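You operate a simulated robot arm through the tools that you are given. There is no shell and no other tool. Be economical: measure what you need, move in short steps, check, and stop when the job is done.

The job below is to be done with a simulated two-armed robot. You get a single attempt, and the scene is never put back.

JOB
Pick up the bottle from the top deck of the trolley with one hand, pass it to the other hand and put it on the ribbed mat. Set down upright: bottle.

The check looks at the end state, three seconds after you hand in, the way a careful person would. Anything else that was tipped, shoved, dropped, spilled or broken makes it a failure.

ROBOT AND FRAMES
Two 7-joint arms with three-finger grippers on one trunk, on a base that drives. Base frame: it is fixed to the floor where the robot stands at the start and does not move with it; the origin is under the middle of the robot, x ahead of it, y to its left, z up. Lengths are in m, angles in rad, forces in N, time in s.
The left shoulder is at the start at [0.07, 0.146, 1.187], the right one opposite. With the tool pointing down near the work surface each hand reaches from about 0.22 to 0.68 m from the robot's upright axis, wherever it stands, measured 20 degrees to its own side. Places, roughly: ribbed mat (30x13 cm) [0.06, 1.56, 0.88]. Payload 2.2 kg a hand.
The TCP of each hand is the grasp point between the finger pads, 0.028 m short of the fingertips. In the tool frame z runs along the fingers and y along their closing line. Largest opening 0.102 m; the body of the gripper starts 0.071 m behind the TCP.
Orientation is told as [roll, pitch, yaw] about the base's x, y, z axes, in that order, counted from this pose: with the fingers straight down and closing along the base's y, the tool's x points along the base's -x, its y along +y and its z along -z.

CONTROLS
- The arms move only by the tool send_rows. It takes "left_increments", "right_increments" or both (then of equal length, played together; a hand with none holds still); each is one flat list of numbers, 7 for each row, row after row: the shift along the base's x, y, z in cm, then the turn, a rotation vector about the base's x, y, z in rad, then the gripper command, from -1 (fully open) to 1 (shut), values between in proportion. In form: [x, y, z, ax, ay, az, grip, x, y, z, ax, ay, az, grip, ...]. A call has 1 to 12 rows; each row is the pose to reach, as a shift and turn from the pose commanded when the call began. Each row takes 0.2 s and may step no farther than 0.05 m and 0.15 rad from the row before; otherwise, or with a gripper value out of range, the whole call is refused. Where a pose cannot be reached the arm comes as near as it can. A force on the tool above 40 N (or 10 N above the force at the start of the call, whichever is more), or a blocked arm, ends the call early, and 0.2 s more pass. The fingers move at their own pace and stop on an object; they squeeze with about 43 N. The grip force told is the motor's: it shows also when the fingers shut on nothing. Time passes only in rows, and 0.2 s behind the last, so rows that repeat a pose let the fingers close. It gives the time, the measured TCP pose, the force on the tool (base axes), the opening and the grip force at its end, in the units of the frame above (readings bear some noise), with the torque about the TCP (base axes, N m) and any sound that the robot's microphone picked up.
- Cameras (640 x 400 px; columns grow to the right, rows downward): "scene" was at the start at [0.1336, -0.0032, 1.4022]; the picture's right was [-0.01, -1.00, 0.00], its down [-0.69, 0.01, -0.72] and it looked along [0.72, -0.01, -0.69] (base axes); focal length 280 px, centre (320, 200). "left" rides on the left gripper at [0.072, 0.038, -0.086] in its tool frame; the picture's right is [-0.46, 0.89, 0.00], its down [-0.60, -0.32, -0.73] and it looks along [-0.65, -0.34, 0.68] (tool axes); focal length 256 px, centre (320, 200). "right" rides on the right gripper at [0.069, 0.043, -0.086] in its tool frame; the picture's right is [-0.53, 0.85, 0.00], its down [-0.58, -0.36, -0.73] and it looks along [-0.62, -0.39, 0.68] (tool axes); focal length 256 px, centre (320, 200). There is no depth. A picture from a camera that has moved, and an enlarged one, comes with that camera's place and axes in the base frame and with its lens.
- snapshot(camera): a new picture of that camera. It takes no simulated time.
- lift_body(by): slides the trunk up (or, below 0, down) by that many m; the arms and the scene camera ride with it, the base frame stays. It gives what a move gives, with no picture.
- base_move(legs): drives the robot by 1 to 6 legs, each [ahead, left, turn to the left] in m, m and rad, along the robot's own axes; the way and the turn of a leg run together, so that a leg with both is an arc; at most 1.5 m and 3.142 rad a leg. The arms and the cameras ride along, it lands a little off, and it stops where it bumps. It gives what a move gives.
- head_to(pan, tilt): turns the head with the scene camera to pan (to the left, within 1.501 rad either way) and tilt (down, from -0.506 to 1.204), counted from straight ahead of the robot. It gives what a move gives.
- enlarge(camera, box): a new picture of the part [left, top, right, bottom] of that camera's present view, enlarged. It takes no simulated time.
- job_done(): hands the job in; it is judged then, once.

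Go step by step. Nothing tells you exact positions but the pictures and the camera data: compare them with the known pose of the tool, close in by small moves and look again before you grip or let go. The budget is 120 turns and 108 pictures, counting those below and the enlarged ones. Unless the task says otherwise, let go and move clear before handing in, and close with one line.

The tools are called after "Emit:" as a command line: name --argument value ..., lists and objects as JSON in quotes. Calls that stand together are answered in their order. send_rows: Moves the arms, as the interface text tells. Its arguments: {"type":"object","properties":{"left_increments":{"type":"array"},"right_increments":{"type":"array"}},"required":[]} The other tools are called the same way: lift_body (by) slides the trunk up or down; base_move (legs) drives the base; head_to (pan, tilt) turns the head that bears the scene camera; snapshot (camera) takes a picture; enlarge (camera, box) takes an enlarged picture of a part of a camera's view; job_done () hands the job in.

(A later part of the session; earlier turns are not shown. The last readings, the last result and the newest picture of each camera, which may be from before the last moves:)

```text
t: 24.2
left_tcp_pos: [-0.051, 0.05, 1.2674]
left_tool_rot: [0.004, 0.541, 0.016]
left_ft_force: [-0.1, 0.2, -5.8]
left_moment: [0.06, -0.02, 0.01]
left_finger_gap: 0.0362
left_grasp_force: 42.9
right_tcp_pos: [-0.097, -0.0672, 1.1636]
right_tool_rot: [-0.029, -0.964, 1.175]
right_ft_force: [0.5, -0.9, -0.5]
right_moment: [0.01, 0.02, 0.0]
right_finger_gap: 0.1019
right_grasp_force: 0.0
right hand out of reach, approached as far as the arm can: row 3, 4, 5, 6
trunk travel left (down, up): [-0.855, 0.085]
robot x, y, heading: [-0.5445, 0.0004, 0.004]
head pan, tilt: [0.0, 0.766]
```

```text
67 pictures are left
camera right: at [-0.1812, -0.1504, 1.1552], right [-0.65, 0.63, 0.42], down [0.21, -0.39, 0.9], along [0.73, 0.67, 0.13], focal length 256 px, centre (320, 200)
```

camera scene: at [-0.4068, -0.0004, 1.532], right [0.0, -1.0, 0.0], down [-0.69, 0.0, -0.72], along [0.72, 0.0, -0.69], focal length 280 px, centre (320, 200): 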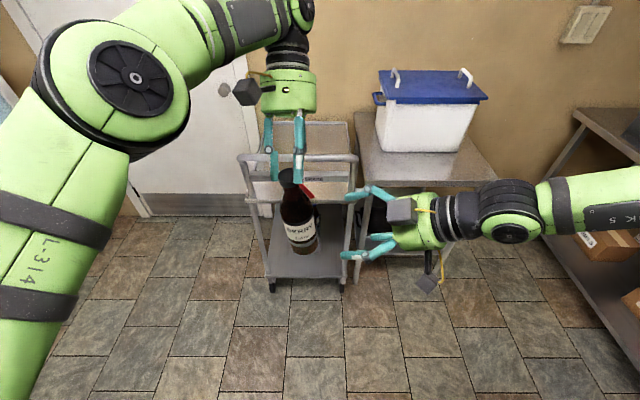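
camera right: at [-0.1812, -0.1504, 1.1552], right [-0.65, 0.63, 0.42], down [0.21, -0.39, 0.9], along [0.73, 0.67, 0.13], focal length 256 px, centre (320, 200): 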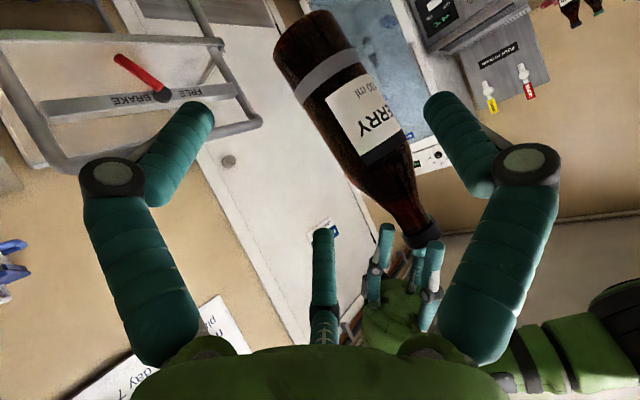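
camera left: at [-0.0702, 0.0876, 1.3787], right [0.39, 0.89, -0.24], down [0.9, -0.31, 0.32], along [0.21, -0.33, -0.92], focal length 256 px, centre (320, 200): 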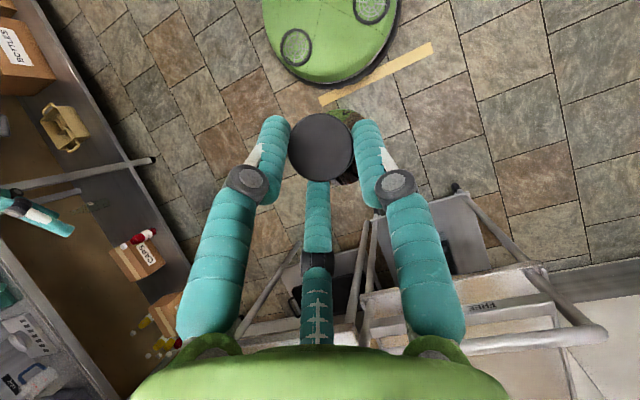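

The right hand is aligned on the bottle's body. I'll make a small test step inward.

Emit:
send_rows --right_increments '[0.5, 2, -1, 0, 0, 0, -1, 1, 4, -2, 0, 0, 0, -1, 1, 4, -2, 0, 0, 0, -1]'

Emit:
snapshot --camera "right"

Emit:
enlarge --camera "scene" --box '[220, 100, 460, 300]'

```text
t: 25.0
left_tcp_pos: [-0.0528, 0.046, 1.2685]
left_tool_rot: [0.006, 0.538, 0.014]
left_ft_force: [-0.3, 0.0, -5.9]
left_moment: [0.06, -0.06, 0.01]
left_finger_gap: 0.0362
left_grasp_force: 42.6
right_tcp_pos: [-0.0888, -0.0329, 1.1443]
right_tool_rot: [-0.029, -0.967, 1.172]
right_ft_force: [0.1, 0.0, 0.3]
right_moment: [-0.02, -0.03, -0.01]
right_finger_gap: 0.102
right_grasp_force: 0.0
trunk travel left (down, up): [-0.855, 0.085]
robot x, y, heading: [-0.5399, 0.0042, 0.005]
head pan, tilt: [0.0, 0.766]
```

```text
66 pictures are left
camera right: at [-0.1733, -0.115, 1.1349], right [-0.65, 0.63, 0.43], down [0.21, -0.39, 0.9], along [0.73, 0.67, 0.13], focal length 256 px, centre (320, 200)
```

right: 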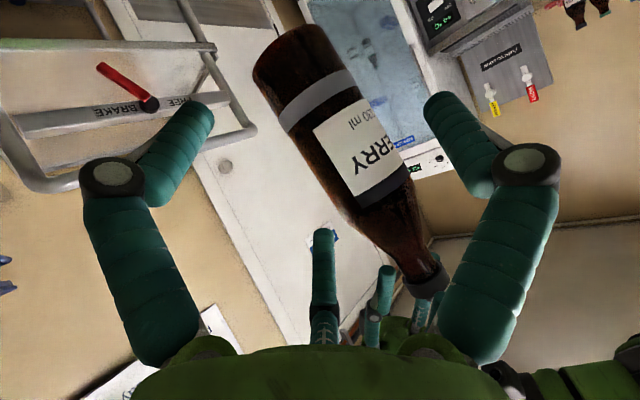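

```text
2.00 times, centred on (340, 200) of scene
camera zoom: at [-0.4093, -0.0043, 1.5322], right [0.0, -1.0, 0.0], down [-0.69, 0.0, -0.72], along [0.72, 0.0, -0.69], focal length 559 px, centre (280, 200)
```

zoom: 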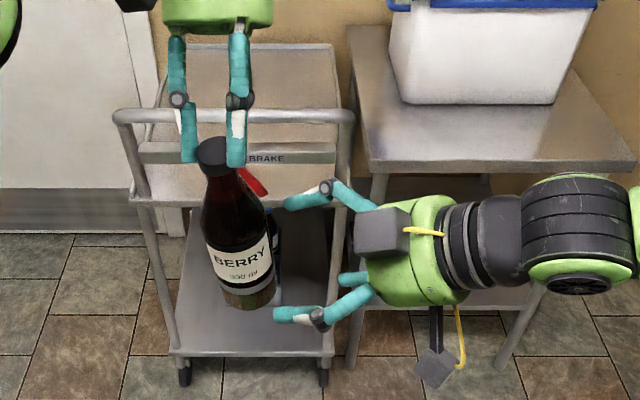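

The commands track well. I'll advance most of the way so the fingers straddle the body.

Emit:
send_rows --right_increments '[1, 2.1, -1, 0, 0, 0, -1, 2, 4.2, -2, 0, 0, 0, -1, 2.6, 5.6, -2.6, 0, 0, 0, -1, 2.6, 5.6, -2.6, 0, 0, 0, -1]'

Emit:
snapshot --camera "right"

Emit:
enlarge --camera "scene" --box '[220, 100, 460, 300]'

```text
t: 26.0
left_tcp_pos: [-0.0537, 0.0478, 1.2688]
left_tool_rot: [0.005, 0.539, 0.014]
left_ft_force: [0.2, 0.3, 0.5]
left_moment: [-0.07, -0.01, -0.01]
left_finger_gap: 0.0021
left_grasp_force: 31.5
right_tcp_pos: [-0.0647, 0.0248, 1.1167]
right_tool_rot: [-0.029, -0.965, 1.173]
right_ft_force: [0.0, 0.1, -0.3]
right_moment: [0.01, 0.02, 0.0]
right_finger_gap: 0.1021
right_grasp_force: 0.1
trunk travel left (down, up): [-0.855, 0.085]
robot x, y, heading: [-0.5419, -0.001, 0.003]
head pan, tilt: [0.0, 0.766]
```

```text
64 pictures are left
camera right: at [-0.1484, -0.0583, 1.109], right [-0.65, 0.63, 0.43], down [0.21, -0.39, 0.9], along [0.73, 0.67, 0.13], focal length 256 px, centre (320, 200)
```

right: 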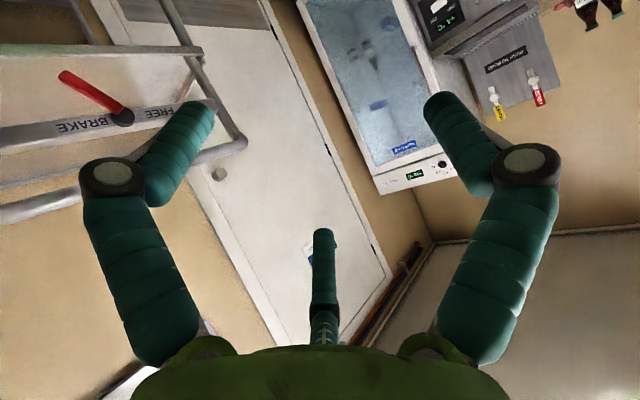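

```text
2.00 times, centred on (340, 200) of scene
camera zoom: at [-0.4089, -0.0027, 1.5322], right [0.0, -1.0, 0.0], down [-0.69, 0.0, -0.72], along [0.72, 0.0, -0.69], focal length 559 px, centre (280, 200)
```

zoom: 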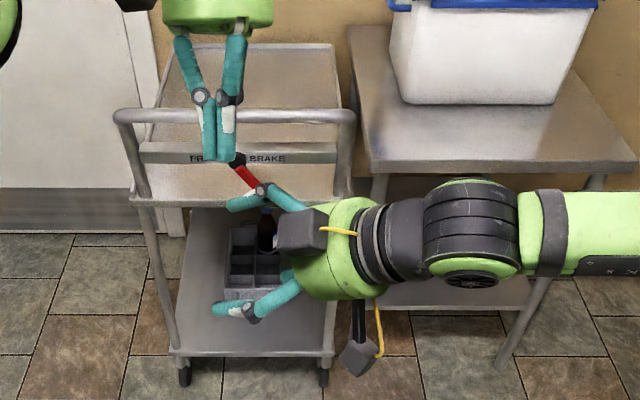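

The left gripper has shut on nothing, so the bottle slipped out and fell. I'll look for it on the floor.

Emit:
head_to --pan 0 --tilt 1.15

Emit:
snapshot --camera "scene"

Emit:
snapshot --camera "left"

```text
t: 26.8
left_tcp_pos: [-0.0537, 0.0473, 1.268]
left_tool_rot: [0.004, 0.54, 0.015]
left_ft_force: [1.1, -0.3, -0.5]
left_moment: [0.0, 0.0, 0.02]
left_finger_gap: 0.0022
left_grasp_force: 31.6
right_tcp_pos: [-0.0648, 0.0227, 1.1169]
right_tool_rot: [-0.029, -0.964, 1.172]
right_ft_force: [0.0, 0.0, 0.7]
right_moment: [0.02, -0.02, 0.01]
right_finger_gap: 0.1021
right_grasp_force: 0.1
trunk travel left (down, up): [-0.855, 0.085]
robot x, y, heading: [-0.5452, -0.0008, 0.004]
head pan, tilt: [0.0, 1.15]
```

```text
62 pictures are left
camera scene: at [-0.4318, -0.0027, 1.5047], right [0.0, -1.0, 0.0], down [-0.91, 0.0, -0.41], along [0.41, 0.0, -0.91], focal length 280 px, centre (320, 200)
```

scene: 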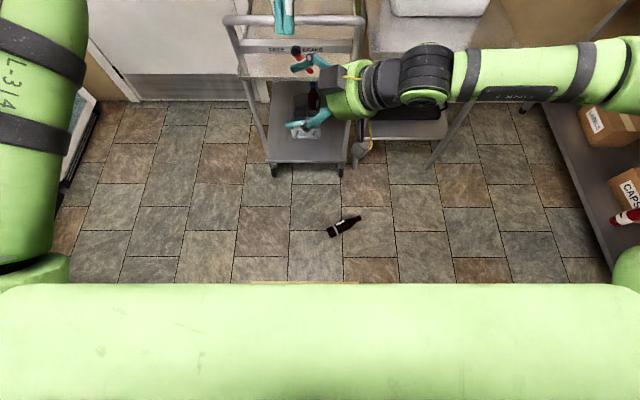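

```text
61 pictures are left
camera left: at [-0.0729, 0.086, 1.3798], right [0.39, 0.89, -0.23], down [0.9, -0.31, 0.32], along [0.21, -0.33, -0.92], focal length 256 px, centre (320, 200)
```

left: 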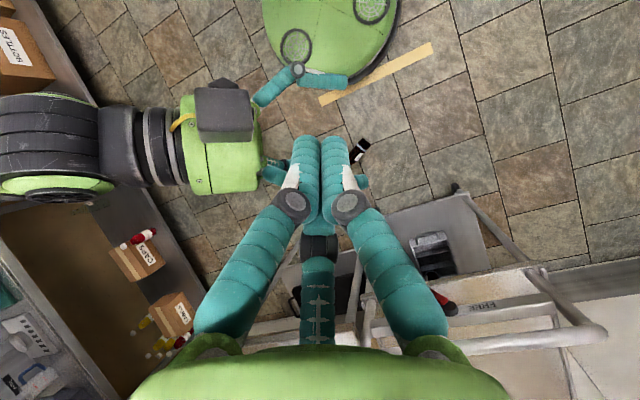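

The bottle is lying on the floor near (0.08, -0.14) and looks whole, with its cap end pointing to the forward right. The trunk can go low enough, so I'll recover it. First I separate the hands and bring both back to vertical.

Emit:
enlarge --camera "scene" --box '[290, 180, 400, 260]'

Emit:
send_rows --left_increments '[0, 2, 1, 0, 0, 0, 1, 0, 4, 2, 0, -0.1, 0, 0, 0, 7, 2, 0, -0.2, 0, -1, 0, 10, 2, 0, -0.3, 0, -1, 0, 13, 2, 0, -0.4, 0, -1, 0, 16, 2, 0, -0.5, 0, -1, 0, 19, 2, 0, -0.54, 0, -1, 0, 19, 2, 0, -0.54, 0, -1, 0, 19, 2, 0, -0.54, 0, -1, 0, 19, 2, 0, -0.54, 0, -1]' --right_increments '[-1, -3, 2, 0, 0, 0, -1, -2, -6, 3, 0, 0, 0, -1, -2, -10, 3, 0, 0, 0, -1, -2, -14, 3, -0.127, 0.054, 0, -1, 0, -18, 3, -0.254, 0.107, 0, -1, 2, -22, 3, -0.381, 0.161, 0, -1, 4, -24, 3, -0.508, 0.214, 0, -1, 6, -24, 3, -0.635, 0.268, 0, -1, 8, -24, 3, -0.762, 0.321, 0, -1, 10, -24, 3, -0.889, 0.375, 0, -1]'

Emit:
snapshot --camera "scene"

```text
5.00 times, centred on (345, 220) of scene
camera zoom: at [-0.4318, -0.0027, 1.5047], right [0.0, -1.0, 0.0], down [-0.91, 0.0, -0.41], along [0.41, 0.0, -0.91], focal length 1398 px, centre (195, 100)
```

zoom: 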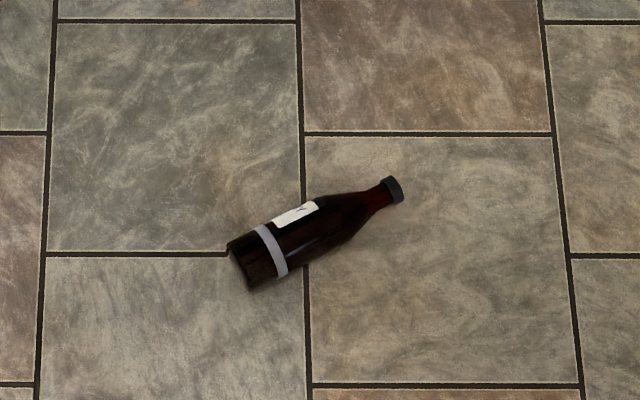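

```text
t: 29.0
left_tcp_pos: [-0.0507, 0.2439, 1.2855]
left_tool_rot: [-0.011, 0.046, 0.018]
left_ft_force: [0.2, 2.0, -0.5]
left_moment: [-0.12, 0.05, 0.0]
left_finger_gap: 0.1019
left_grasp_force: 0.0
left hand out of reach, approached as far as the arm can: row 1
right_tcp_pos: [-0.1104, -0.109, 1.1998]
right_tool_rot: [-0.046, -0.046, 1.157]
right_ft_force: [0.6, 1.4, -0.1]
right_moment: [-0.07, 0.06, -0.04]
right_finger_gap: 0.1021
right_grasp_force: 0.1
right hand out of reach, approached as far as the arm can: row 3, 4, 5, 6, 7, 8, 9, 10
trunk travel left (down, up): [-0.855, 0.085]
robot x, y, heading: [-0.5435, -0.0039, 0.005]
head pan, tilt: [0.0, 1.15]
```

```text
59 pictures are left
camera scene: at [-0.4274, 0.0069, 1.5042], right [0.0, -1.0, 0.01], down [-0.91, -0.01, -0.41], along [0.41, 0.0, -0.91], focal length 280 px, centre (320, 200)
```

scene: 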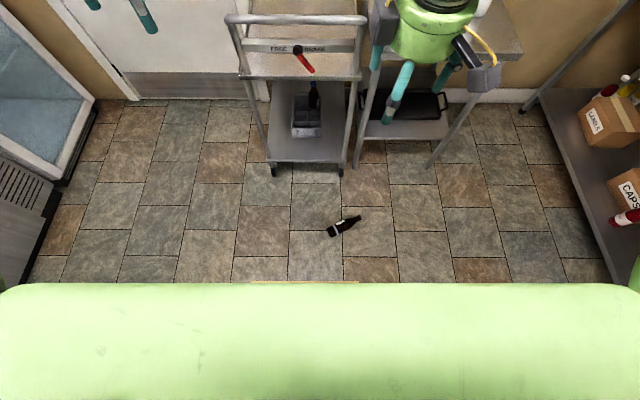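

Next I yaw the right hand towards -1.08 so its closing line is square to the lying bottle.

Emit:
send_rows --right_increments '[1, -1.5, 0, 0, 0, -0.15, -1, 2, -3, 0, 0, 0, -0.3, -1, 3, -4.5, 0, 0, 0, -0.45, -1, 4, -6, 0, 0, 0, -0.6, -1, 5, -7.5, 0, 0, 0, -0.75, -1, 6, -9, 0, 0, 0, -0.9, -1, 7, -10.5, 0, 0, 0, -1.05, -1, 8, -12, 0, 0, 0, -1.2, -1, 9, -13.5, 0, 0, 0, -1.35, -1, 9, -15, 0, 0, 0, -1.5, -1, 9, -16, 0, 0, 0, -1.65, -1, 9, -16, 0, 0, 0, -1.8, -1]'

Emit:
send_rows --right_increments '[0, 0, 0, 0, 0, -0.14, -1, 0, 0, 0, 0, 0, -0.28, -1, 0, 0, 0, 0, 0, -0.43, -1, 0, 0, 0, 0, 0, -0.43, -1]'

Emit:
base_move --legs '[[0.15, 0, 0]]'

Emit:
snapshot --camera "scene"

```text
t: 31.6
left_tcp_pos: [-0.0549, 0.2354, 1.2881]
left_tool_rot: [-0.005, 0.043, 0.015]
left_ft_force: [0.5, -0.7, -0.1]
left_moment: [0.0, 0.01, 0.0]
left_finger_gap: 0.102
left_grasp_force: 0.1
right_tcp_pos: [-0.0165, -0.276, 1.2069]
right_tool_rot: [-0.045, -0.055, -0.646]
right_ft_force: [0.4, 0.4, -0.2]
right_moment: [-0.02, 0.0, -0.03]
right_finger_gap: 0.1019
right_grasp_force: 0.0
trunk travel left (down, up): [-0.855, 0.085]
robot x, y, heading: [-0.5427, -0.0021, 0.005]
head pan, tilt: [0.0, 1.15]
```

```text
t: 32.6
left_tcp_pos: [-0.0544, 0.2352, 1.2892]
left_tool_rot: [-0.004, 0.042, 0.016]
left_ft_force: [-0.5, -0.9, 0.7]
left_moment: [0.0, 0.02, 0.02]
left_finger_gap: 0.1022
left_grasp_force: 0.0
right_tcp_pos: [-0.0173, -0.2764, 1.2065]
right_tool_rot: [-0.046, -0.056, -1.076]
right_ft_force: [-0.4, 0.5, -0.2]
right_moment: [-0.01, -0.07, -0.05]
right_finger_gap: 0.102
right_grasp_force: 0.2
trunk travel left (down, up): [-0.855, 0.085]
robot x, y, heading: [-0.5429, 0.0005, 0.004]
head pan, tilt: [0.0, 1.15]
```

```text
t: 34.0
left_tcp_pos: [0.0913, 0.234, 1.291]
left_tool_rot: [-0.003, 0.037, 0.015]
left_ft_force: [0.1, -0.1, -0.4]
left_moment: [-0.01, -0.03, 0.0]
left_finger_gap: 0.1015
left_grasp_force: 0.1
right_tcp_pos: [0.1278, -0.2755, 1.2077]
right_tool_rot: [-0.044, -0.057, -1.074]
right_ft_force: [-0.4, -0.7, 0.6]
right_moment: [-0.01, -0.06, 0.0]
right_finger_gap: 0.1019
right_grasp_force: 0.0
trunk travel left (down, up): [-0.855, 0.085]
robot x, y, heading: [-0.394, -0.0015, 0.001]
head pan, tilt: [0.0, 1.15]
```

```text
58 pictures are left
camera scene: at [-0.2871, -0.0024, 1.505], right [0.0, -1.0, 0.0], down [-0.91, 0.0, -0.41], along [0.41, 0.0, -0.91], focal length 280 px, centre (320, 200)
```

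scene: 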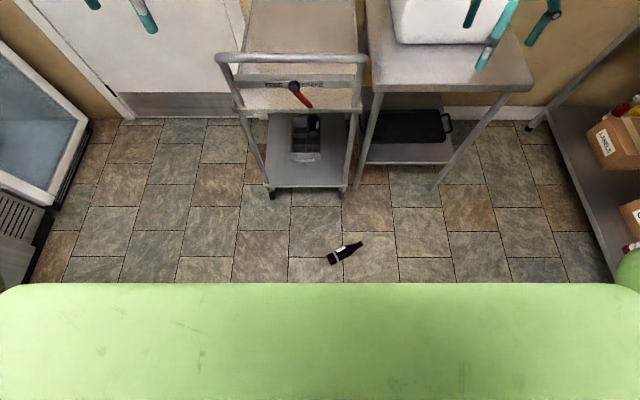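

The path down is clear, so I'll lower the trunk most of the way and look.

Emit:
lift_body --by -0.75

Emit:
head_to --pan -0.2 --tilt 0.9

Emit:
snapshot --camera "scene"

Emit:
snapshot --camera "right"

```text
refused: -0.75 is not a number from -0.4 to 0.4
```

```text
t: 34.8
left_tcp_pos: [0.0937, 0.2363, 1.2888]
left_tool_rot: [-0.005, 0.043, 0.014]
left_ft_force: [0.1, -0.4, -0.2]
left_moment: [-0.02, 0.0, -0.02]
left_finger_gap: 0.1019
left_grasp_force: 0.1
right_tcp_pos: [0.1317, -0.2765, 1.2064]
right_tool_rot: [-0.045, -0.057, -1.074]
right_ft_force: [0.5, 0.3, 0.6]
right_moment: [0.01, -0.01, 0.0]
right_finger_gap: 0.1019
right_grasp_force: 0.1
trunk travel left (down, up): [-0.855, 0.085]
robot x, y, heading: [-0.3933, -0.0001, 0.004]
head pan, tilt: [-0.201, 0.901]
```

```text
57 pictures are left
camera scene: at [-0.2679, -0.0173, 1.5215], right [-0.2, -0.98, 0.0], down [-0.77, 0.15, -0.62], along [0.61, -0.12, -0.78], focal length 280 px, centre (320, 200)
```

scene: 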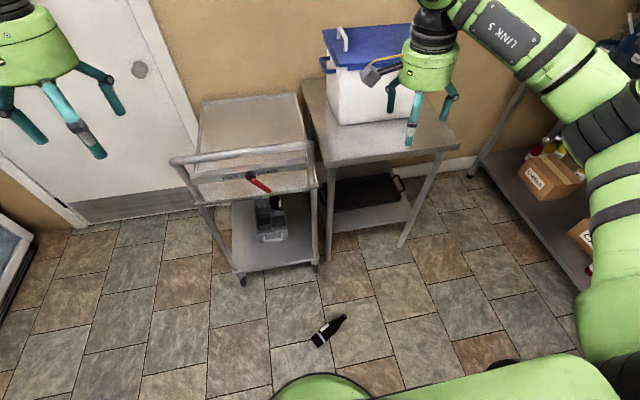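

```text
56 pictures are left
camera right: at [0.1392, -0.1883, 1.2864], right [1.0, -0.07, -0.01], down [-0.04, -0.63, 0.78], along [-0.06, -0.78, -0.63], focal length 256 px, centre (320, 200)
```

right: 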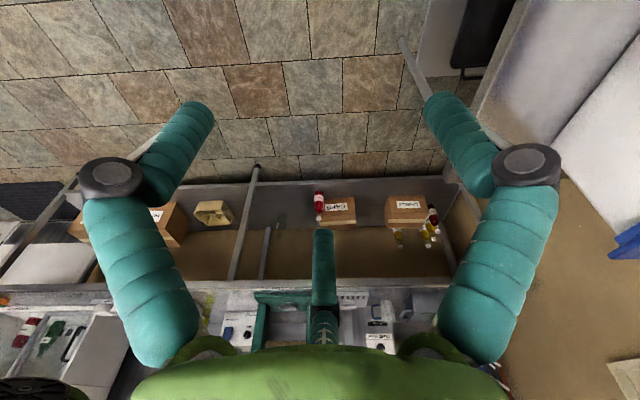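

The lift is limited to 0.4 m at a time, so I'll lower in two stages.

Emit:
lift_body --by -0.4

Emit:
lift_body --by -0.35

Emit:
snapshot --camera "scene"

Emit:
snapshot --camera "right"

```text
t: 38.6
left_tcp_pos: [0.0944, 0.2355, 0.8894]
left_tool_rot: [-0.007, 0.043, 0.015]
left_ft_force: [-0.9, 0.1, -0.1]
left_moment: [0.04, 0.03, 0.0]
left_finger_gap: 0.1021
left_grasp_force: 0.1
right_tcp_pos: [0.1309, -0.2752, 0.8065]
right_tool_rot: [-0.046, -0.057, -1.074]
right_ft_force: [0.6, -0.3, -0.3]
right_moment: [0.03, -0.01, 0.01]
right_finger_gap: 0.1019
right_grasp_force: 0.1
trunk travel left (down, up): [-0.455, 0.485]
robot x, y, heading: [-0.3911, -0.001, 0.004]
head pan, tilt: [-0.201, 0.901]
```

```text
t: 42.0
left_tcp_pos: [0.0934, 0.2341, 0.539]
left_tool_rot: [-0.004, 0.042, 0.012]
left_ft_force: [-0.4, -0.5, 0.5]
left_moment: [0.04, 0.02, 0.01]
left_finger_gap: 0.102
left_grasp_force: 0.1
right_tcp_pos: [0.1316, -0.2757, 0.4559]
right_tool_rot: [-0.046, -0.055, -1.073]
right_ft_force: [0.7, -0.3, -0.3]
right_moment: [0.03, -0.03, 0.0]
right_finger_gap: 0.1021
right_grasp_force: 0.2
trunk travel left (down, up): [-0.105, 0.835]
robot x, y, heading: [-0.3942, -0.0013, 0.005]
head pan, tilt: [-0.201, 0.901]
```

```text
55 pictures are left
camera scene: at [-0.2686, -0.0174, 0.7716], right [-0.2, -0.98, 0.0], down [-0.77, 0.15, -0.62], along [0.61, -0.12, -0.78], focal length 280 px, centre (320, 200)
```

scene: 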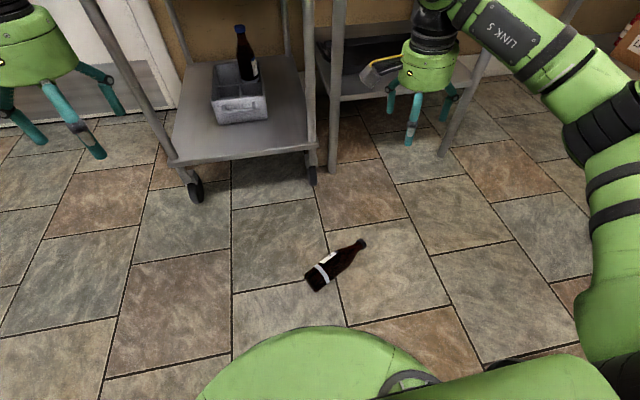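

```text
54 pictures are left
camera right: at [0.1387, -0.1883, 0.5367], right [1.0, -0.07, -0.01], down [-0.04, -0.63, 0.78], along [-0.06, -0.78, -0.63], focal length 256 px, centre (320, 200)
```

right: 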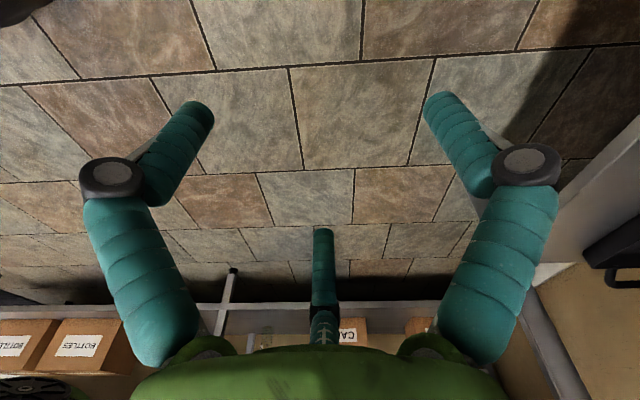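

The bottle's refined position is bottom (0.033, -0.068), cap (0.124, -0.219), and the grip point is (0.069, -0.128). I'll bring the right hand above it with the needed lean.

Emit:
lift_body --by -0.1

Emit:
send_rows --right_increments '[-1.05, 2.5, -2.6, 0.069, 0.031, 0.005, -1, -2.1, 5, -5.2, 0.138, 0.062, 0.01, -1, -3.15, 7.4, -7.8, 0.206, 0.092, 0.015, -1, -4.2, 9.9, -10.4, 0.275, 0.123, 0.02, -1, -5.25, 12.3, -13, 0.344, 0.154, 0.025, -1, -6.3, 14.8, -15.6, 0.413, 0.185, 0.03, -1, -6.3, 14.8, -15.6, 0.413, 0.185, 0.03, -1]'

Emit:
snapshot --camera "right"

Emit:
snapshot --camera "scene"

```text
t: 43.3
left_tcp_pos: [0.0939, 0.2352, 0.4387]
left_tool_rot: [-0.005, 0.041, 0.013]
left_ft_force: [-0.4, 0.2, 0.1]
left_moment: [-0.01, 0.03, 0.0]
left_finger_gap: 0.1021
left_grasp_force: 0.0
right_tcp_pos: [0.1314, -0.2757, 0.3574]
right_tool_rot: [-0.047, -0.055, -1.072]
right_ft_force: [-0.1, -0.1, 0.5]
right_moment: [-0.01, 0.0, 0.0]
right_finger_gap: 0.1025
right_grasp_force: 0.1
trunk travel left (down, up): [-0.005, 0.935]
robot x, y, heading: [-0.396, 0.0041, 0.003]
head pan, tilt: [-0.201, 0.901]
```

```text
t: 44.9
left_tcp_pos: [0.0943, 0.2352, 0.4402]
left_tool_rot: [-0.005, 0.043, 0.014]
left_ft_force: [0.0, 0.7, -0.3]
left_moment: [0.0, -0.01, 0.01]
left_finger_gap: 0.1019
left_grasp_force: 0.1
right_tcp_pos: [0.0696, -0.1293, 0.1975]
right_tool_rot: [-0.002, 0.397, -1.036]
right_ft_force: [-0.6, -0.2, -0.3]
right_moment: [0.0, -0.01, -0.03]
right_finger_gap: 0.1019
right_grasp_force: 0.0
trunk travel left (down, up): [-0.005, 0.935]
robot x, y, heading: [-0.3893, -0.0013, 0.002]
head pan, tilt: [-0.201, 0.901]
```

```text
53 pictures are left
camera right: at [0.0917, -0.0806, 0.3038], right [0.98, 0.01, -0.21], down [0.1, -0.89, 0.45], along [-0.18, -0.46, -0.87], focal length 256 px, centre (320, 200)
```

right: 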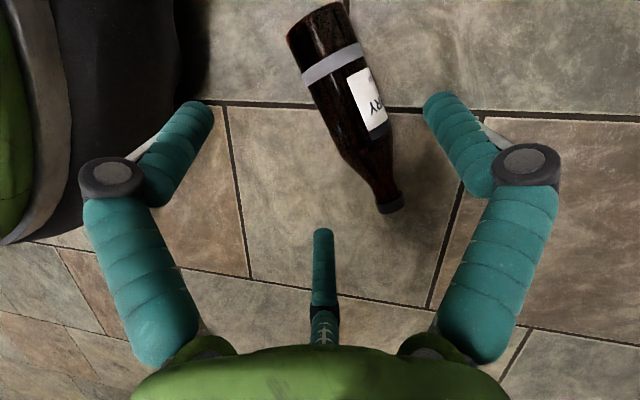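

```text
52 pictures are left
camera scene: at [-0.2685, -0.0174, 0.6716], right [-0.2, -0.98, 0.0], down [-0.77, 0.15, -0.62], along [0.61, -0.12, -0.78], focal length 280 px, centre (320, 200)
```

scene: 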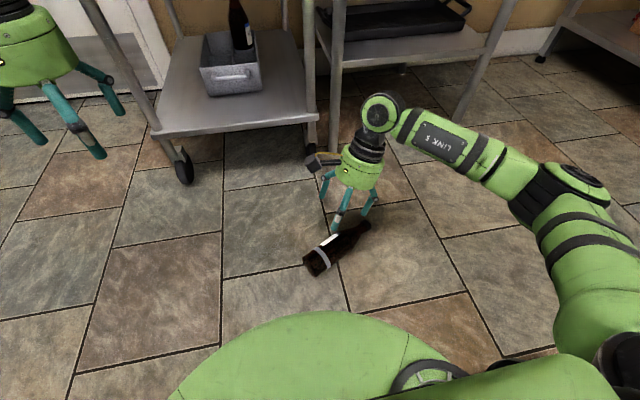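

The hand is lined up on the body. I'll descend in two stages, watching the forces.

Emit:
send_rows --right_increments '[-0.3, 0.5, -3.5, 0, 0, -0.015, -1, -0.5, 0.9, -7, 0, 0, -0.03, -1, -0.5, 0.9, -10.5, 0, 0, -0.03, -1, -0.5, 0.9, -10.5, 0, 0, -0.03, -1]'

Emit:
snapshot --camera "right"

Emit:
enlarge --camera "scene" --box '[240, 130, 440, 300]'

```text
t: 45.9
left_tcp_pos: [0.0933, 0.235, 0.4393]
left_tool_rot: [-0.006, 0.044, 0.013]
left_ft_force: [0.4, -0.3, 0.1]
left_moment: [0.0, -0.02, -0.01]
left_finger_gap: 0.1018
left_grasp_force: 0.0
right_tcp_pos: [0.0615, -0.12, 0.0959]
right_tool_rot: [-0.003, 0.396, -1.064]
right_ft_force: [-0.1, -0.7, -0.3]
right_moment: [0.01, -0.01, 0.0]
right_finger_gap: 0.102
right_grasp_force: 0.1
trunk travel left (down, up): [-0.005, 0.935]
robot x, y, heading: [-0.3913, 0.0012, 0.007]
head pan, tilt: [-0.201, 0.901]
```

```text
51 pictures are left
camera right: at [0.0865, -0.0723, 0.2012], right [0.98, -0.02, -0.21], down [0.08, -0.89, 0.45], along [-0.19, -0.46, -0.87], focal length 256 px, centre (320, 200)
```

right: 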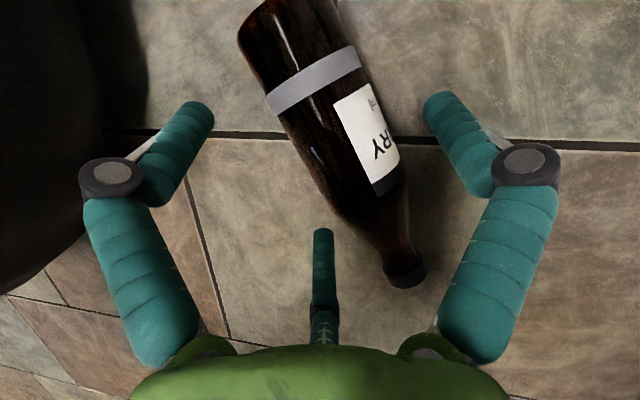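

```text
2.35 times, centred on (340, 215) of scene
camera zoom: at [-0.2685, -0.0174, 0.6716], right [-0.2, -0.98, 0.0], down [-0.77, 0.15, -0.62], along [0.61, -0.12, -0.78], focal length 658 px, centre (273, 165)
```

zoom: 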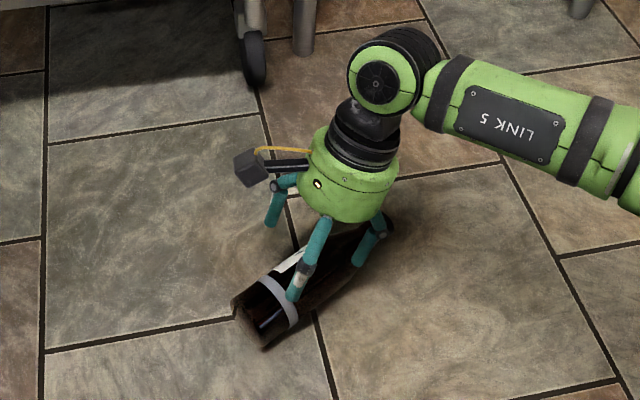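

The alignment is good and the fingers straddle the body around the label. I'll go down and close.

Emit:
send_rows --right_increments '[0, 0, -3, 0, 0, 0, -1, 0, 0, -5, 0, 0, 0, -1, 0, 0, -5.9, 0, 0, 0, -1, 0, 0, -5.9, 0, 0, 0, -1]'

Emit:
snapshot --camera "right"

```text
t: 46.9
left_tcp_pos: [0.0935, 0.2344, 0.439]
left_tool_rot: [-0.005, 0.041, 0.015]
left_ft_force: [0.3, -0.2, 0.5]
left_moment: [-0.02, 0.04, -0.02]
left_finger_gap: 0.1019
left_grasp_force: 0.0
right_tcp_pos: [0.0627, -0.12, 0.0365]
right_tool_rot: [-0.001, 0.395, -1.064]
right_ft_force: [0.8, 0.1, 0.9]
right_moment: [0.01, 0.01, 0.0]
right_finger_gap: 0.1018
right_grasp_force: 0.1
trunk travel left (down, up): [-0.005, 0.935]
robot x, y, heading: [-0.3938, -0.0005, 0.003]
head pan, tilt: [-0.201, 0.901]
```

```text
49 pictures are left
camera right: at [0.0867, -0.0718, 0.1422], right [0.98, -0.02, -0.21], down [0.08, -0.89, 0.45], along [-0.19, -0.46, -0.87], focal length 256 px, centre (320, 200)
```

right: 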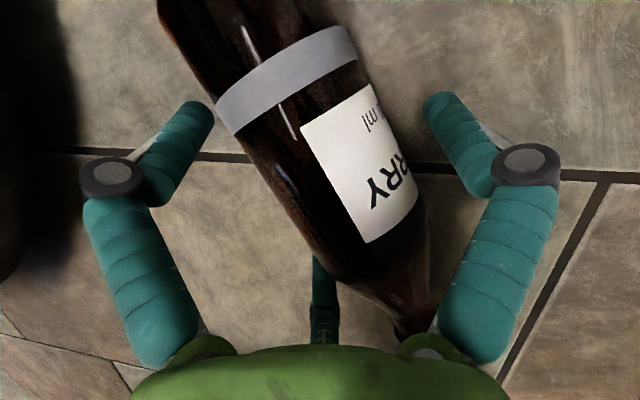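

The fingers are around the body. I'll close and lift a little.

Emit:
send_rows --right_increments '[0, 0, 0, 0, 0, 0, 0, 0, 0, 0, 0, 0, 0, 1, 0, 0, 0, 0, 0, 0, 1, 0, 0, 0, 0, 0, 0, 1, 0, 0, 1, 0, 0, 0, 1, 0, 0, 3, 0, 0, 0, 1, 0, 0, 6, 0, 0, 0, 1, 0, 0, 10, 0, 0, 0, 1, 0, 0, 14, 0, 0, 0, 1, 0, 0, 14, 0, 0, 0, 1]'

Emit:
snapshot --camera "right"

Emit:
snapshot --camera "scene"

```text
t: 49.1
left_tcp_pos: [0.0947, 0.2344, 0.4388]
left_tool_rot: [-0.005, 0.042, 0.014]
left_ft_force: [0.1, -0.4, 1.1]
left_moment: [-0.01, 0.0, -0.01]
left_finger_gap: 0.1019
left_grasp_force: 0.0
right_tcp_pos: [0.0628, -0.1186, 0.1801]
right_tool_rot: [-0.002, 0.395, -1.066]
right_ft_force: [-0.3, 0.6, 0.1]
right_moment: [0.0, 0.01, 0.0]
right_finger_gap: 0.0023
right_grasp_force: 31.1
trunk travel left (down, up): [-0.005, 0.935]
robot x, y, heading: [-0.3952, 0.0, 0.002]
head pan, tilt: [-0.201, 0.901]
```

```text
48 pictures are left
camera right: at [0.0866, -0.0703, 0.2853], right [0.98, -0.02, -0.21], down [0.08, -0.89, 0.45], along [-0.19, -0.46, -0.87], focal length 256 px, centre (320, 200)
```

right: 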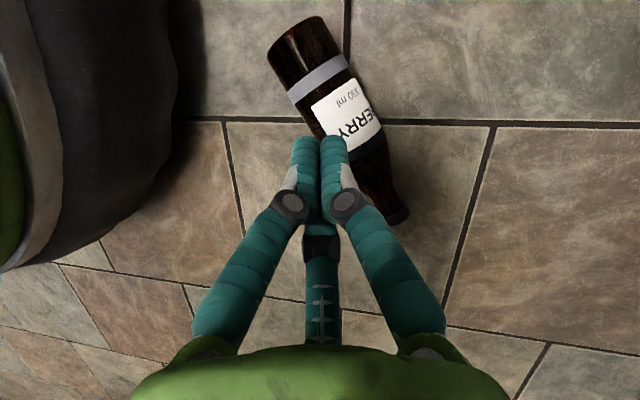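

```text
47 pictures are left
camera scene: at [-0.2686, -0.0174, 0.6716], right [-0.2, -0.98, 0.0], down [-0.77, 0.15, -0.62], along [0.61, -0.12, -0.78], focal length 280 px, centre (320, 200)
```

scene: 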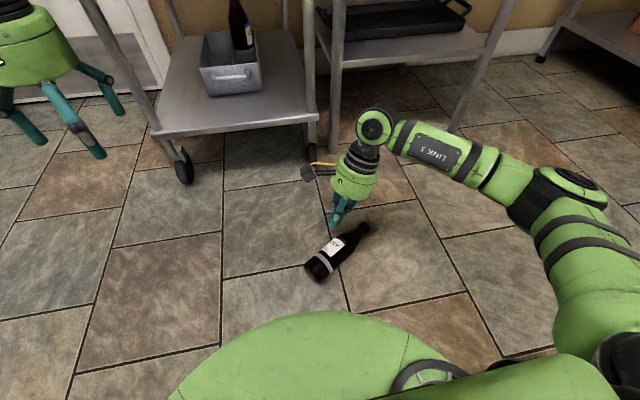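

The fingers closed and the bottle slipped out and rolled slightly. I'll reopen above it and re-measure, then go deeper and better centred.

Emit:
send_rows --right_increments '[0, 0, 0, 0, 0, 0, -1, 0, 0, 0, 0, 0, 0, -1, 0, 0, 0, 0, 0, 0, -1]'

Emit:
snapshot --camera "right"

Emit:
enlarge --camera "scene" --box '[280, 190, 400, 300]'

```text
t: 49.9
left_tcp_pos: [0.0932, 0.235, 0.4389]
left_tool_rot: [-0.005, 0.041, 0.014]
left_ft_force: [-0.6, 0.1, 0.5]
left_moment: [-0.04, 0.01, -0.01]
left_finger_gap: 0.102
left_grasp_force: 0.0
right_tcp_pos: [0.0627, -0.1181, 0.179]
right_tool_rot: [-0.003, 0.395, -1.064]
right_ft_force: [-0.1, -0.6, -0.4]
right_moment: [0.0, 0.02, 0.02]
right_finger_gap: 0.1022
right_grasp_force: 0.1
trunk travel left (down, up): [-0.005, 0.935]
robot x, y, heading: [-0.3952, 0.001, 0.002]
head pan, tilt: [-0.201, 0.901]
```

```text
46 pictures are left
camera right: at [0.0867, -0.0703, 0.2847], right [0.98, -0.02, -0.21], down [0.08, -0.89, 0.45], along [-0.19, -0.46, -0.87], focal length 256 px, centre (320, 200)
```

right: 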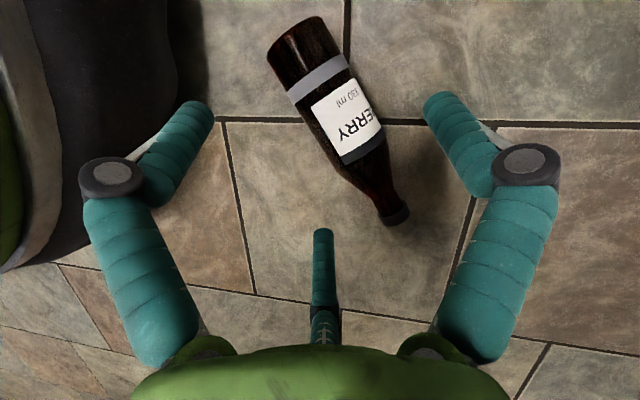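

```text
3.64 times, centred on (340, 245) of scene
camera zoom: at [-0.2685, -0.0174, 0.6716], right [-0.2, -0.98, 0.0], down [-0.77, 0.15, -0.62], along [0.61, -0.12, -0.78], focal length 1017 px, centre (247, 36)
```

zoom: 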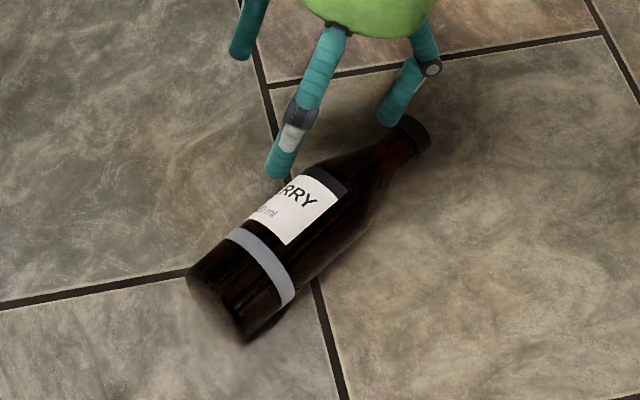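

Both cameras agree: bottom (0.012, -0.047), cap (0.116, -0.22). I'll regrasp centred about 65 mm from the bottom, and check before lifting.

Emit:
send_rows --right_increments '[-0.9, 0.8, -4, 0, 0, 0.034, -1, -1.7, 1.5, -8, 0, 0, 0.034, -1, -1.7, 1.5, -12, 0, 0, 0.034, -1, -1.7, 1.5, -14.6, 0, 0, 0.034, -1, -1.7, 1.5, -14.6, 0, 0, 0.034, -1]'

Emit:
snapshot --camera "right"

Emit:
send_rows --right_increments '[0, 0, 0, 0, 0, 0, 0, 0, 0, 0, 0, 0, 0, 0.1, 0, 0, 0, 0, 0, 0, 1, 0, 0, 0, 0, 0, 0, 1, 0, 0, 0, 0, 0, 0, 1]'

Emit:
snapshot --camera "right"

```text
t: 51.1
left_tcp_pos: [0.0928, 0.2347, 0.4408]
left_tool_rot: [-0.008, 0.041, 0.014]
left_ft_force: [0.3, 0.6, -0.3]
left_moment: [0.03, -0.01, 0.01]
left_finger_gap: 0.102
left_grasp_force: 0.0
right_tcp_pos: [0.0475, -0.1053, 0.0315]
right_tool_rot: [-0.007, 0.388, -1.035]
right_ft_force: [-11.3, -15.4, 29.2]
right_moment: [-1.99, 0.39, -0.53]
right_finger_gap: 0.1033
right_grasp_force: 0.1
trunk travel left (down, up): [-0.005, 0.935]
robot x, y, heading: [-0.3946, 0.0004, 0.003]
head pan, tilt: [-0.201, 0.901]
```

```text
44 pictures are left
camera right: at [0.0695, -0.0561, 0.1372], right [0.98, 0.01, -0.21], down [0.1, -0.88, 0.46], along [-0.18, -0.47, -0.86], focal length 256 px, centre (320, 200)
```

right: 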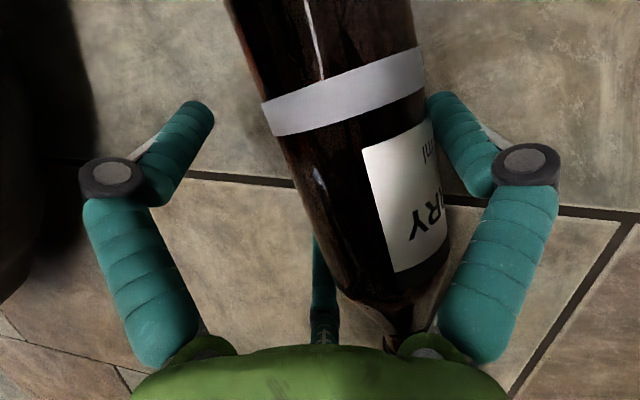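

```text
t: 51.5
left_tcp_pos: [0.0934, 0.2349, 0.4393]
left_tool_rot: [-0.005, 0.042, 0.015]
left_ft_force: [0.1, -0.5, -0.4]
left_moment: [-0.02, 0.0, 0.03]
left_finger_gap: 0.102
left_grasp_force: 0.1
right_tcp_pos: [0.0484, -0.1098, 0.032]
right_tool_rot: [-0.009, 0.383, -1.037]
right_ft_force: [2.3, -9.1, 15.3]
right_moment: [0.11, 0.32, 0.17]
right_finger_gap: 0.0862
right_grasp_force: 24.5
trunk travel left (down, up): [-0.005, 0.935]
robot x, y, heading: [-0.3932, -0.0016, -0.002]
head pan, tilt: [-0.201, 0.901]
stopped in row 1 (right hand): the force on the tool passed its limit at 56 N (the readings are from after the stop); the commanded pose is now the measured one
```

```text
43 pictures are left
camera right: at [0.0717, -0.0597, 0.1373], right [0.98, 0.01, -0.21], down [0.1, -0.88, 0.47], along [-0.18, -0.48, -0.86], focal length 256 px, centre (320, 200)
```

right: 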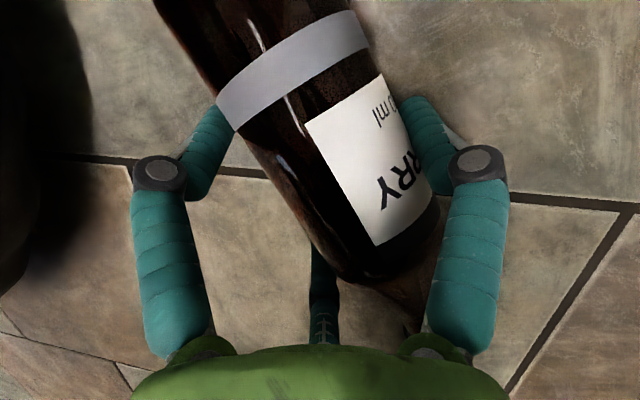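

Contact came earlier than a two-finger model predicts, so the visible three-finger layout may be the physical one. I'll continue closing gently from here and watch the gap.

Emit:
send_rows --right_increments '[0, 0, 0.2, 0, 0, 0, 1, 0, 0, 0.2, 0, 0, 0, 1, 0, 0, 0.2, 0, 0, 0, 1]'

Emit:
snapshot --camera "right"

Emit:
enlarge --camera "scene" --box '[280, 170, 400, 290]'

```text
t: 52.3
left_tcp_pos: [0.094, 0.2347, 0.4395]
left_tool_rot: [-0.005, 0.043, 0.015]
left_ft_force: [1.6, 0.2, -0.3]
left_moment: [0.0, -0.02, -0.03]
left_finger_gap: 0.1021
left_grasp_force: 0.0
right_tcp_pos: [0.047, -0.1082, 0.0318]
right_tool_rot: [-0.01, 0.386, -1.037]
right_ft_force: [4.9, -0.6, 7.8]
right_moment: [-0.47, -0.23, 0.15]
right_finger_gap: 0.0856
right_grasp_force: 43.2
trunk travel left (down, up): [-0.005, 0.935]
robot x, y, heading: [-0.3913, -0.0001, -0.0]
head pan, tilt: [-0.201, 0.901]
```

```text
42 pictures are left
camera right: at [0.0703, -0.0585, 0.1376], right [0.98, 0.01, -0.21], down [0.11, -0.88, 0.46], along [-0.18, -0.48, -0.86], focal length 256 px, centre (320, 200)
```

right: 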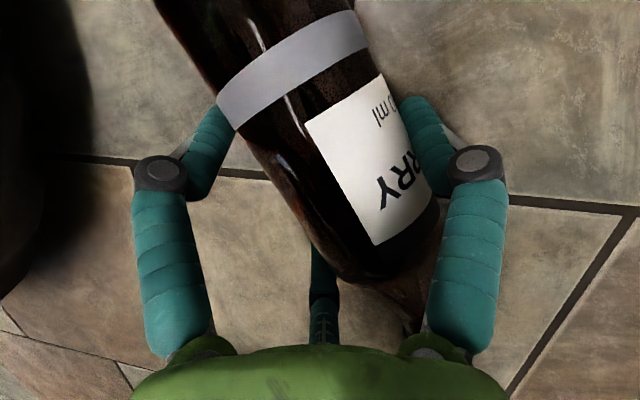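

```text
3.33 times, centred on (340, 230) of scene
camera zoom: at [-0.2691, -0.0175, 0.6717], right [-0.2, -0.98, 0.0], down [-0.77, 0.15, -0.62], along [0.61, -0.12, -0.78], focal length 932 px, centre (253, 100)
```

zoom: 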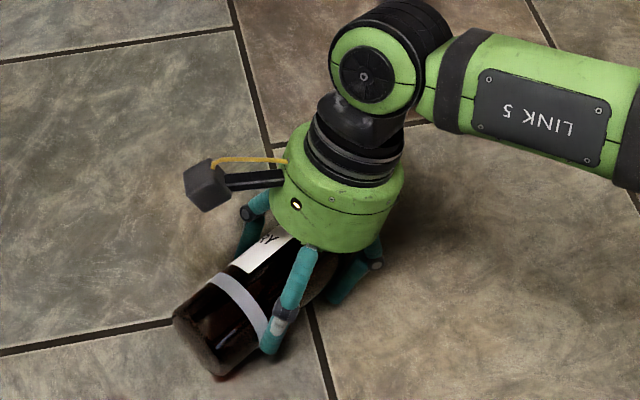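

It is now holding at a steady 43 N with a gap of 86 mm, which fits a three-jaw grip across the body. I'll try a slow lift.

Emit:
send_rows --right_increments '[0, 0, 0.5, 0, 0, 0, 1, 0, 0, 1, 0, 0, 0, 1, 0, 0, 2, 0, 0, 0, 1, 0, 0, 4, 0, 0, 0, 1, 0, 0, 6, 0, 0, 0, 1, 0, 0, 6, 0, 0, 0, 1]'

Emit:
snapshot --camera "right"

Emit:
enlarge --camera "scene" --box '[280, 150, 400, 290]'

```text
t: 53.7
left_tcp_pos: [0.0945, 0.2339, 0.4385]
left_tool_rot: [-0.007, 0.044, 0.013]
left_ft_force: [-0.1, 0.1, -0.3]
left_moment: [0.02, 0.0, 0.0]
left_finger_gap: 0.1017
left_grasp_force: 0.1
right_tcp_pos: [0.0469, -0.109, 0.091]
right_tool_rot: [-0.016, 0.386, -1.038]
right_ft_force: [-0.1, -0.3, -5.8]
right_moment: [-0.05, 0.03, 0.0]
right_finger_gap: 0.0813
right_grasp_force: 43.1
trunk travel left (down, up): [-0.005, 0.935]
robot x, y, heading: [-0.3968, 0.0018, 0.003]
head pan, tilt: [-0.201, 0.901]
```

```text
40 pictures are left
camera right: at [0.0703, -0.0583, 0.1964], right [0.98, 0.01, -0.21], down [0.11, -0.88, 0.46], along [-0.18, -0.48, -0.86], focal length 256 px, centre (320, 200)
```

right: 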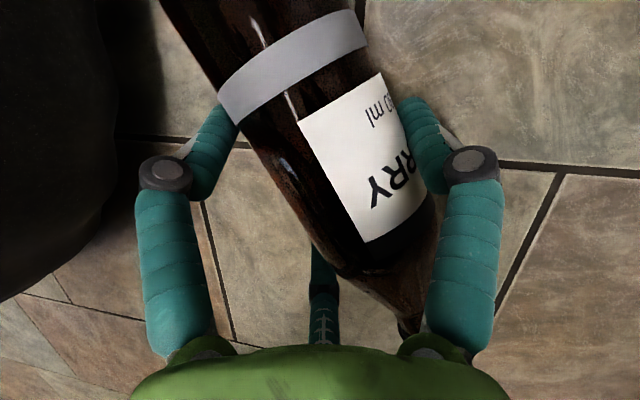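

```text
2.86 times, centred on (340, 220) of scene
camera zoom: at [-0.2683, -0.0178, 0.6715], right [-0.2, -0.98, 0.0], down [-0.77, 0.16, -0.62], along [0.61, -0.12, -0.78], focal length 799 px, centre (263, 143)
```

zoom: 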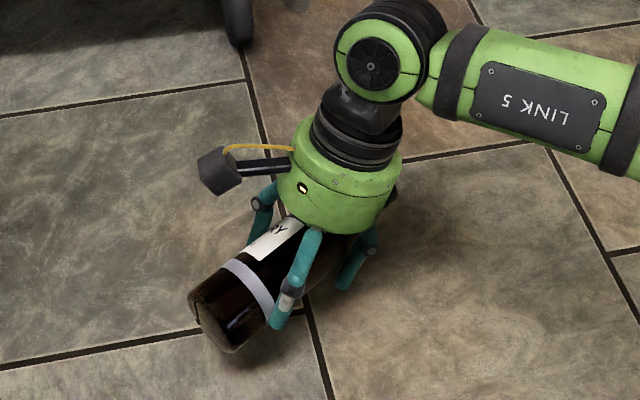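

The bottle is off the floor and held, but the gap has shrunk by 4 mm. I'll hold still and check that it's stable.

Emit:
send_rows --right_increments '[0, 0, 0, 0, 0, 0, 1, 0, 0, 0, 0, 0, 0, 1, 0, 0, 0, 0, 0, 0, 1, 0, 0, 0, 0, 0, 0, 1, 0, 0, 0, 0, 0, 0, 1, 0, 0, 0, 0, 0, 0, 1]'

```text
t: 55.1
left_tcp_pos: [0.0935, 0.2346, 0.4375]
left_tool_rot: [-0.004, 0.044, 0.013]
left_ft_force: [0.2, 0.5, -0.2]
left_moment: [0.05, -0.01, -0.01]
left_finger_gap: 0.102
left_grasp_force: 0.1
right_tcp_pos: [0.047, -0.1085, 0.0897]
right_tool_rot: [-0.016, 0.387, -1.038]
right_ft_force: [0.4, 0.0, -5.7]
right_moment: [-0.06, 0.06, -0.01]
right_finger_gap: 0.0812
right_grasp_force: 42.7
trunk travel left (down, up): [-0.005, 0.935]
robot x, y, heading: [-0.3954, -0.0005, -0.002]
head pan, tilt: [-0.201, 0.901]
```

The hold is stable. I'll raise the trunk, swing the hand round and then turn the bottle upright.

Emit:
lift_body --by 0.4

Emit:
send_rows --right_increments '[0, -0.7, 0, 0, 0, 0.12, 1, 0, -1.4, 0, 0, 0, 0.24, 1, 0, -2.1, 0, 0, 0, 0.36, 1, 0, -2.8, 0, 0, 0, 0.48, 1, 0, -3.5, 0, 0, 0, 0.6, 1, 0, -4.2, 0, 0, 0, 0.72, 1, 0, -4.9, 0, 0, 0, 0.84, 1, 0, -5.6, 0, 0, 0, 0.96, 1, 0, -6.3, 0, 0, 0, 1.08, 1, 0, -7, 0, 0, 0, 1.2, 1, 0, -7, 0, 0, 0, 1.32, 1, 0, -7, 0, 0, 0, 1.44, 1]'

Emit:
snapshot --camera "scene"

Emit:
snapshot --camera "right"

```text
t: 58.9
left_tcp_pos: [0.0941, 0.2337, 0.8387]
left_tool_rot: [-0.004, 0.045, 0.014]
left_ft_force: [0.1, -0.1, -0.5]
left_moment: [-0.01, -0.01, 0.0]
left_finger_gap: 0.1019
left_grasp_force: 0.1
right_tcp_pos: [0.048, -0.1092, 0.4909]
right_tool_rot: [-0.016, 0.385, -1.039]
right_ft_force: [-0.3, 0.1, -5.2]
right_moment: [-0.03, 0.06, 0.0]
right_finger_gap: 0.0811
right_grasp_force: 42.4
trunk travel left (down, up): [-0.405, 0.535]
robot x, y, heading: [-0.396, -0.0012, 0.005]
head pan, tilt: [-0.201, 0.901]
```

```text
t: 61.5
left_tcp_pos: [0.0951, 0.2342, 0.8399]
left_tool_rot: [-0.006, 0.043, 0.013]
left_ft_force: [-0.1, 0.6, -0.3]
left_moment: [-0.01, -0.02, -0.01]
left_finger_gap: 0.1021
left_grasp_force: 0.1
right_tcp_pos: [0.0471, -0.1789, 0.4921]
right_tool_rot: [-0.013, 0.388, 0.406]
right_ft_force: [-0.5, -1.1, -6.0]
right_moment: [-0.06, -0.05, 0.0]
right_finger_gap: 0.0809
right_grasp_force: 43.5
trunk travel left (down, up): [-0.405, 0.535]
robot x, y, heading: [-0.3933, 0.0015, 0.001]
head pan, tilt: [-0.201, 0.901]
```

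```text
38 pictures are left
camera scene: at [-0.2681, -0.0178, 1.0715], right [-0.2, -0.98, 0.0], down [-0.77, 0.16, -0.62], along [0.61, -0.12, -0.78], focal length 280 px, centre (320, 200)
```

scene: 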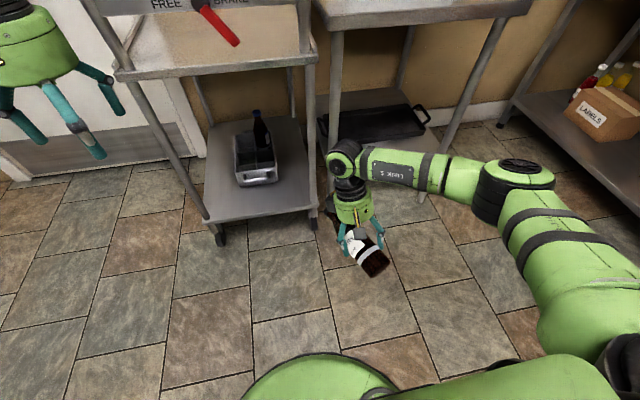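

```text
37 pictures are left
camera right: at [0.0013, -0.1496, 0.5966], right [0.12, 0.97, -0.21], down [0.89, -0.01, 0.46], along [0.45, -0.24, -0.86], focal length 256 px, centre (320, 200)
```

right: 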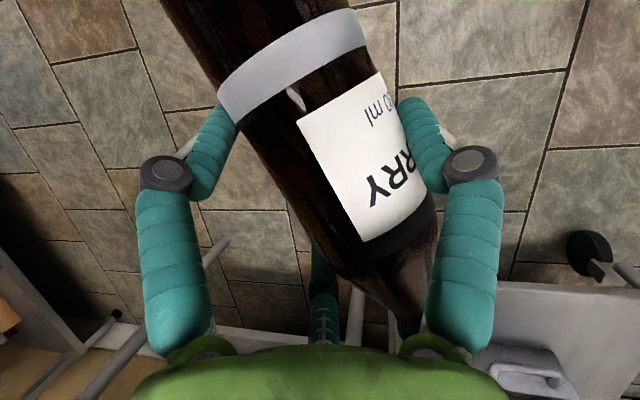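

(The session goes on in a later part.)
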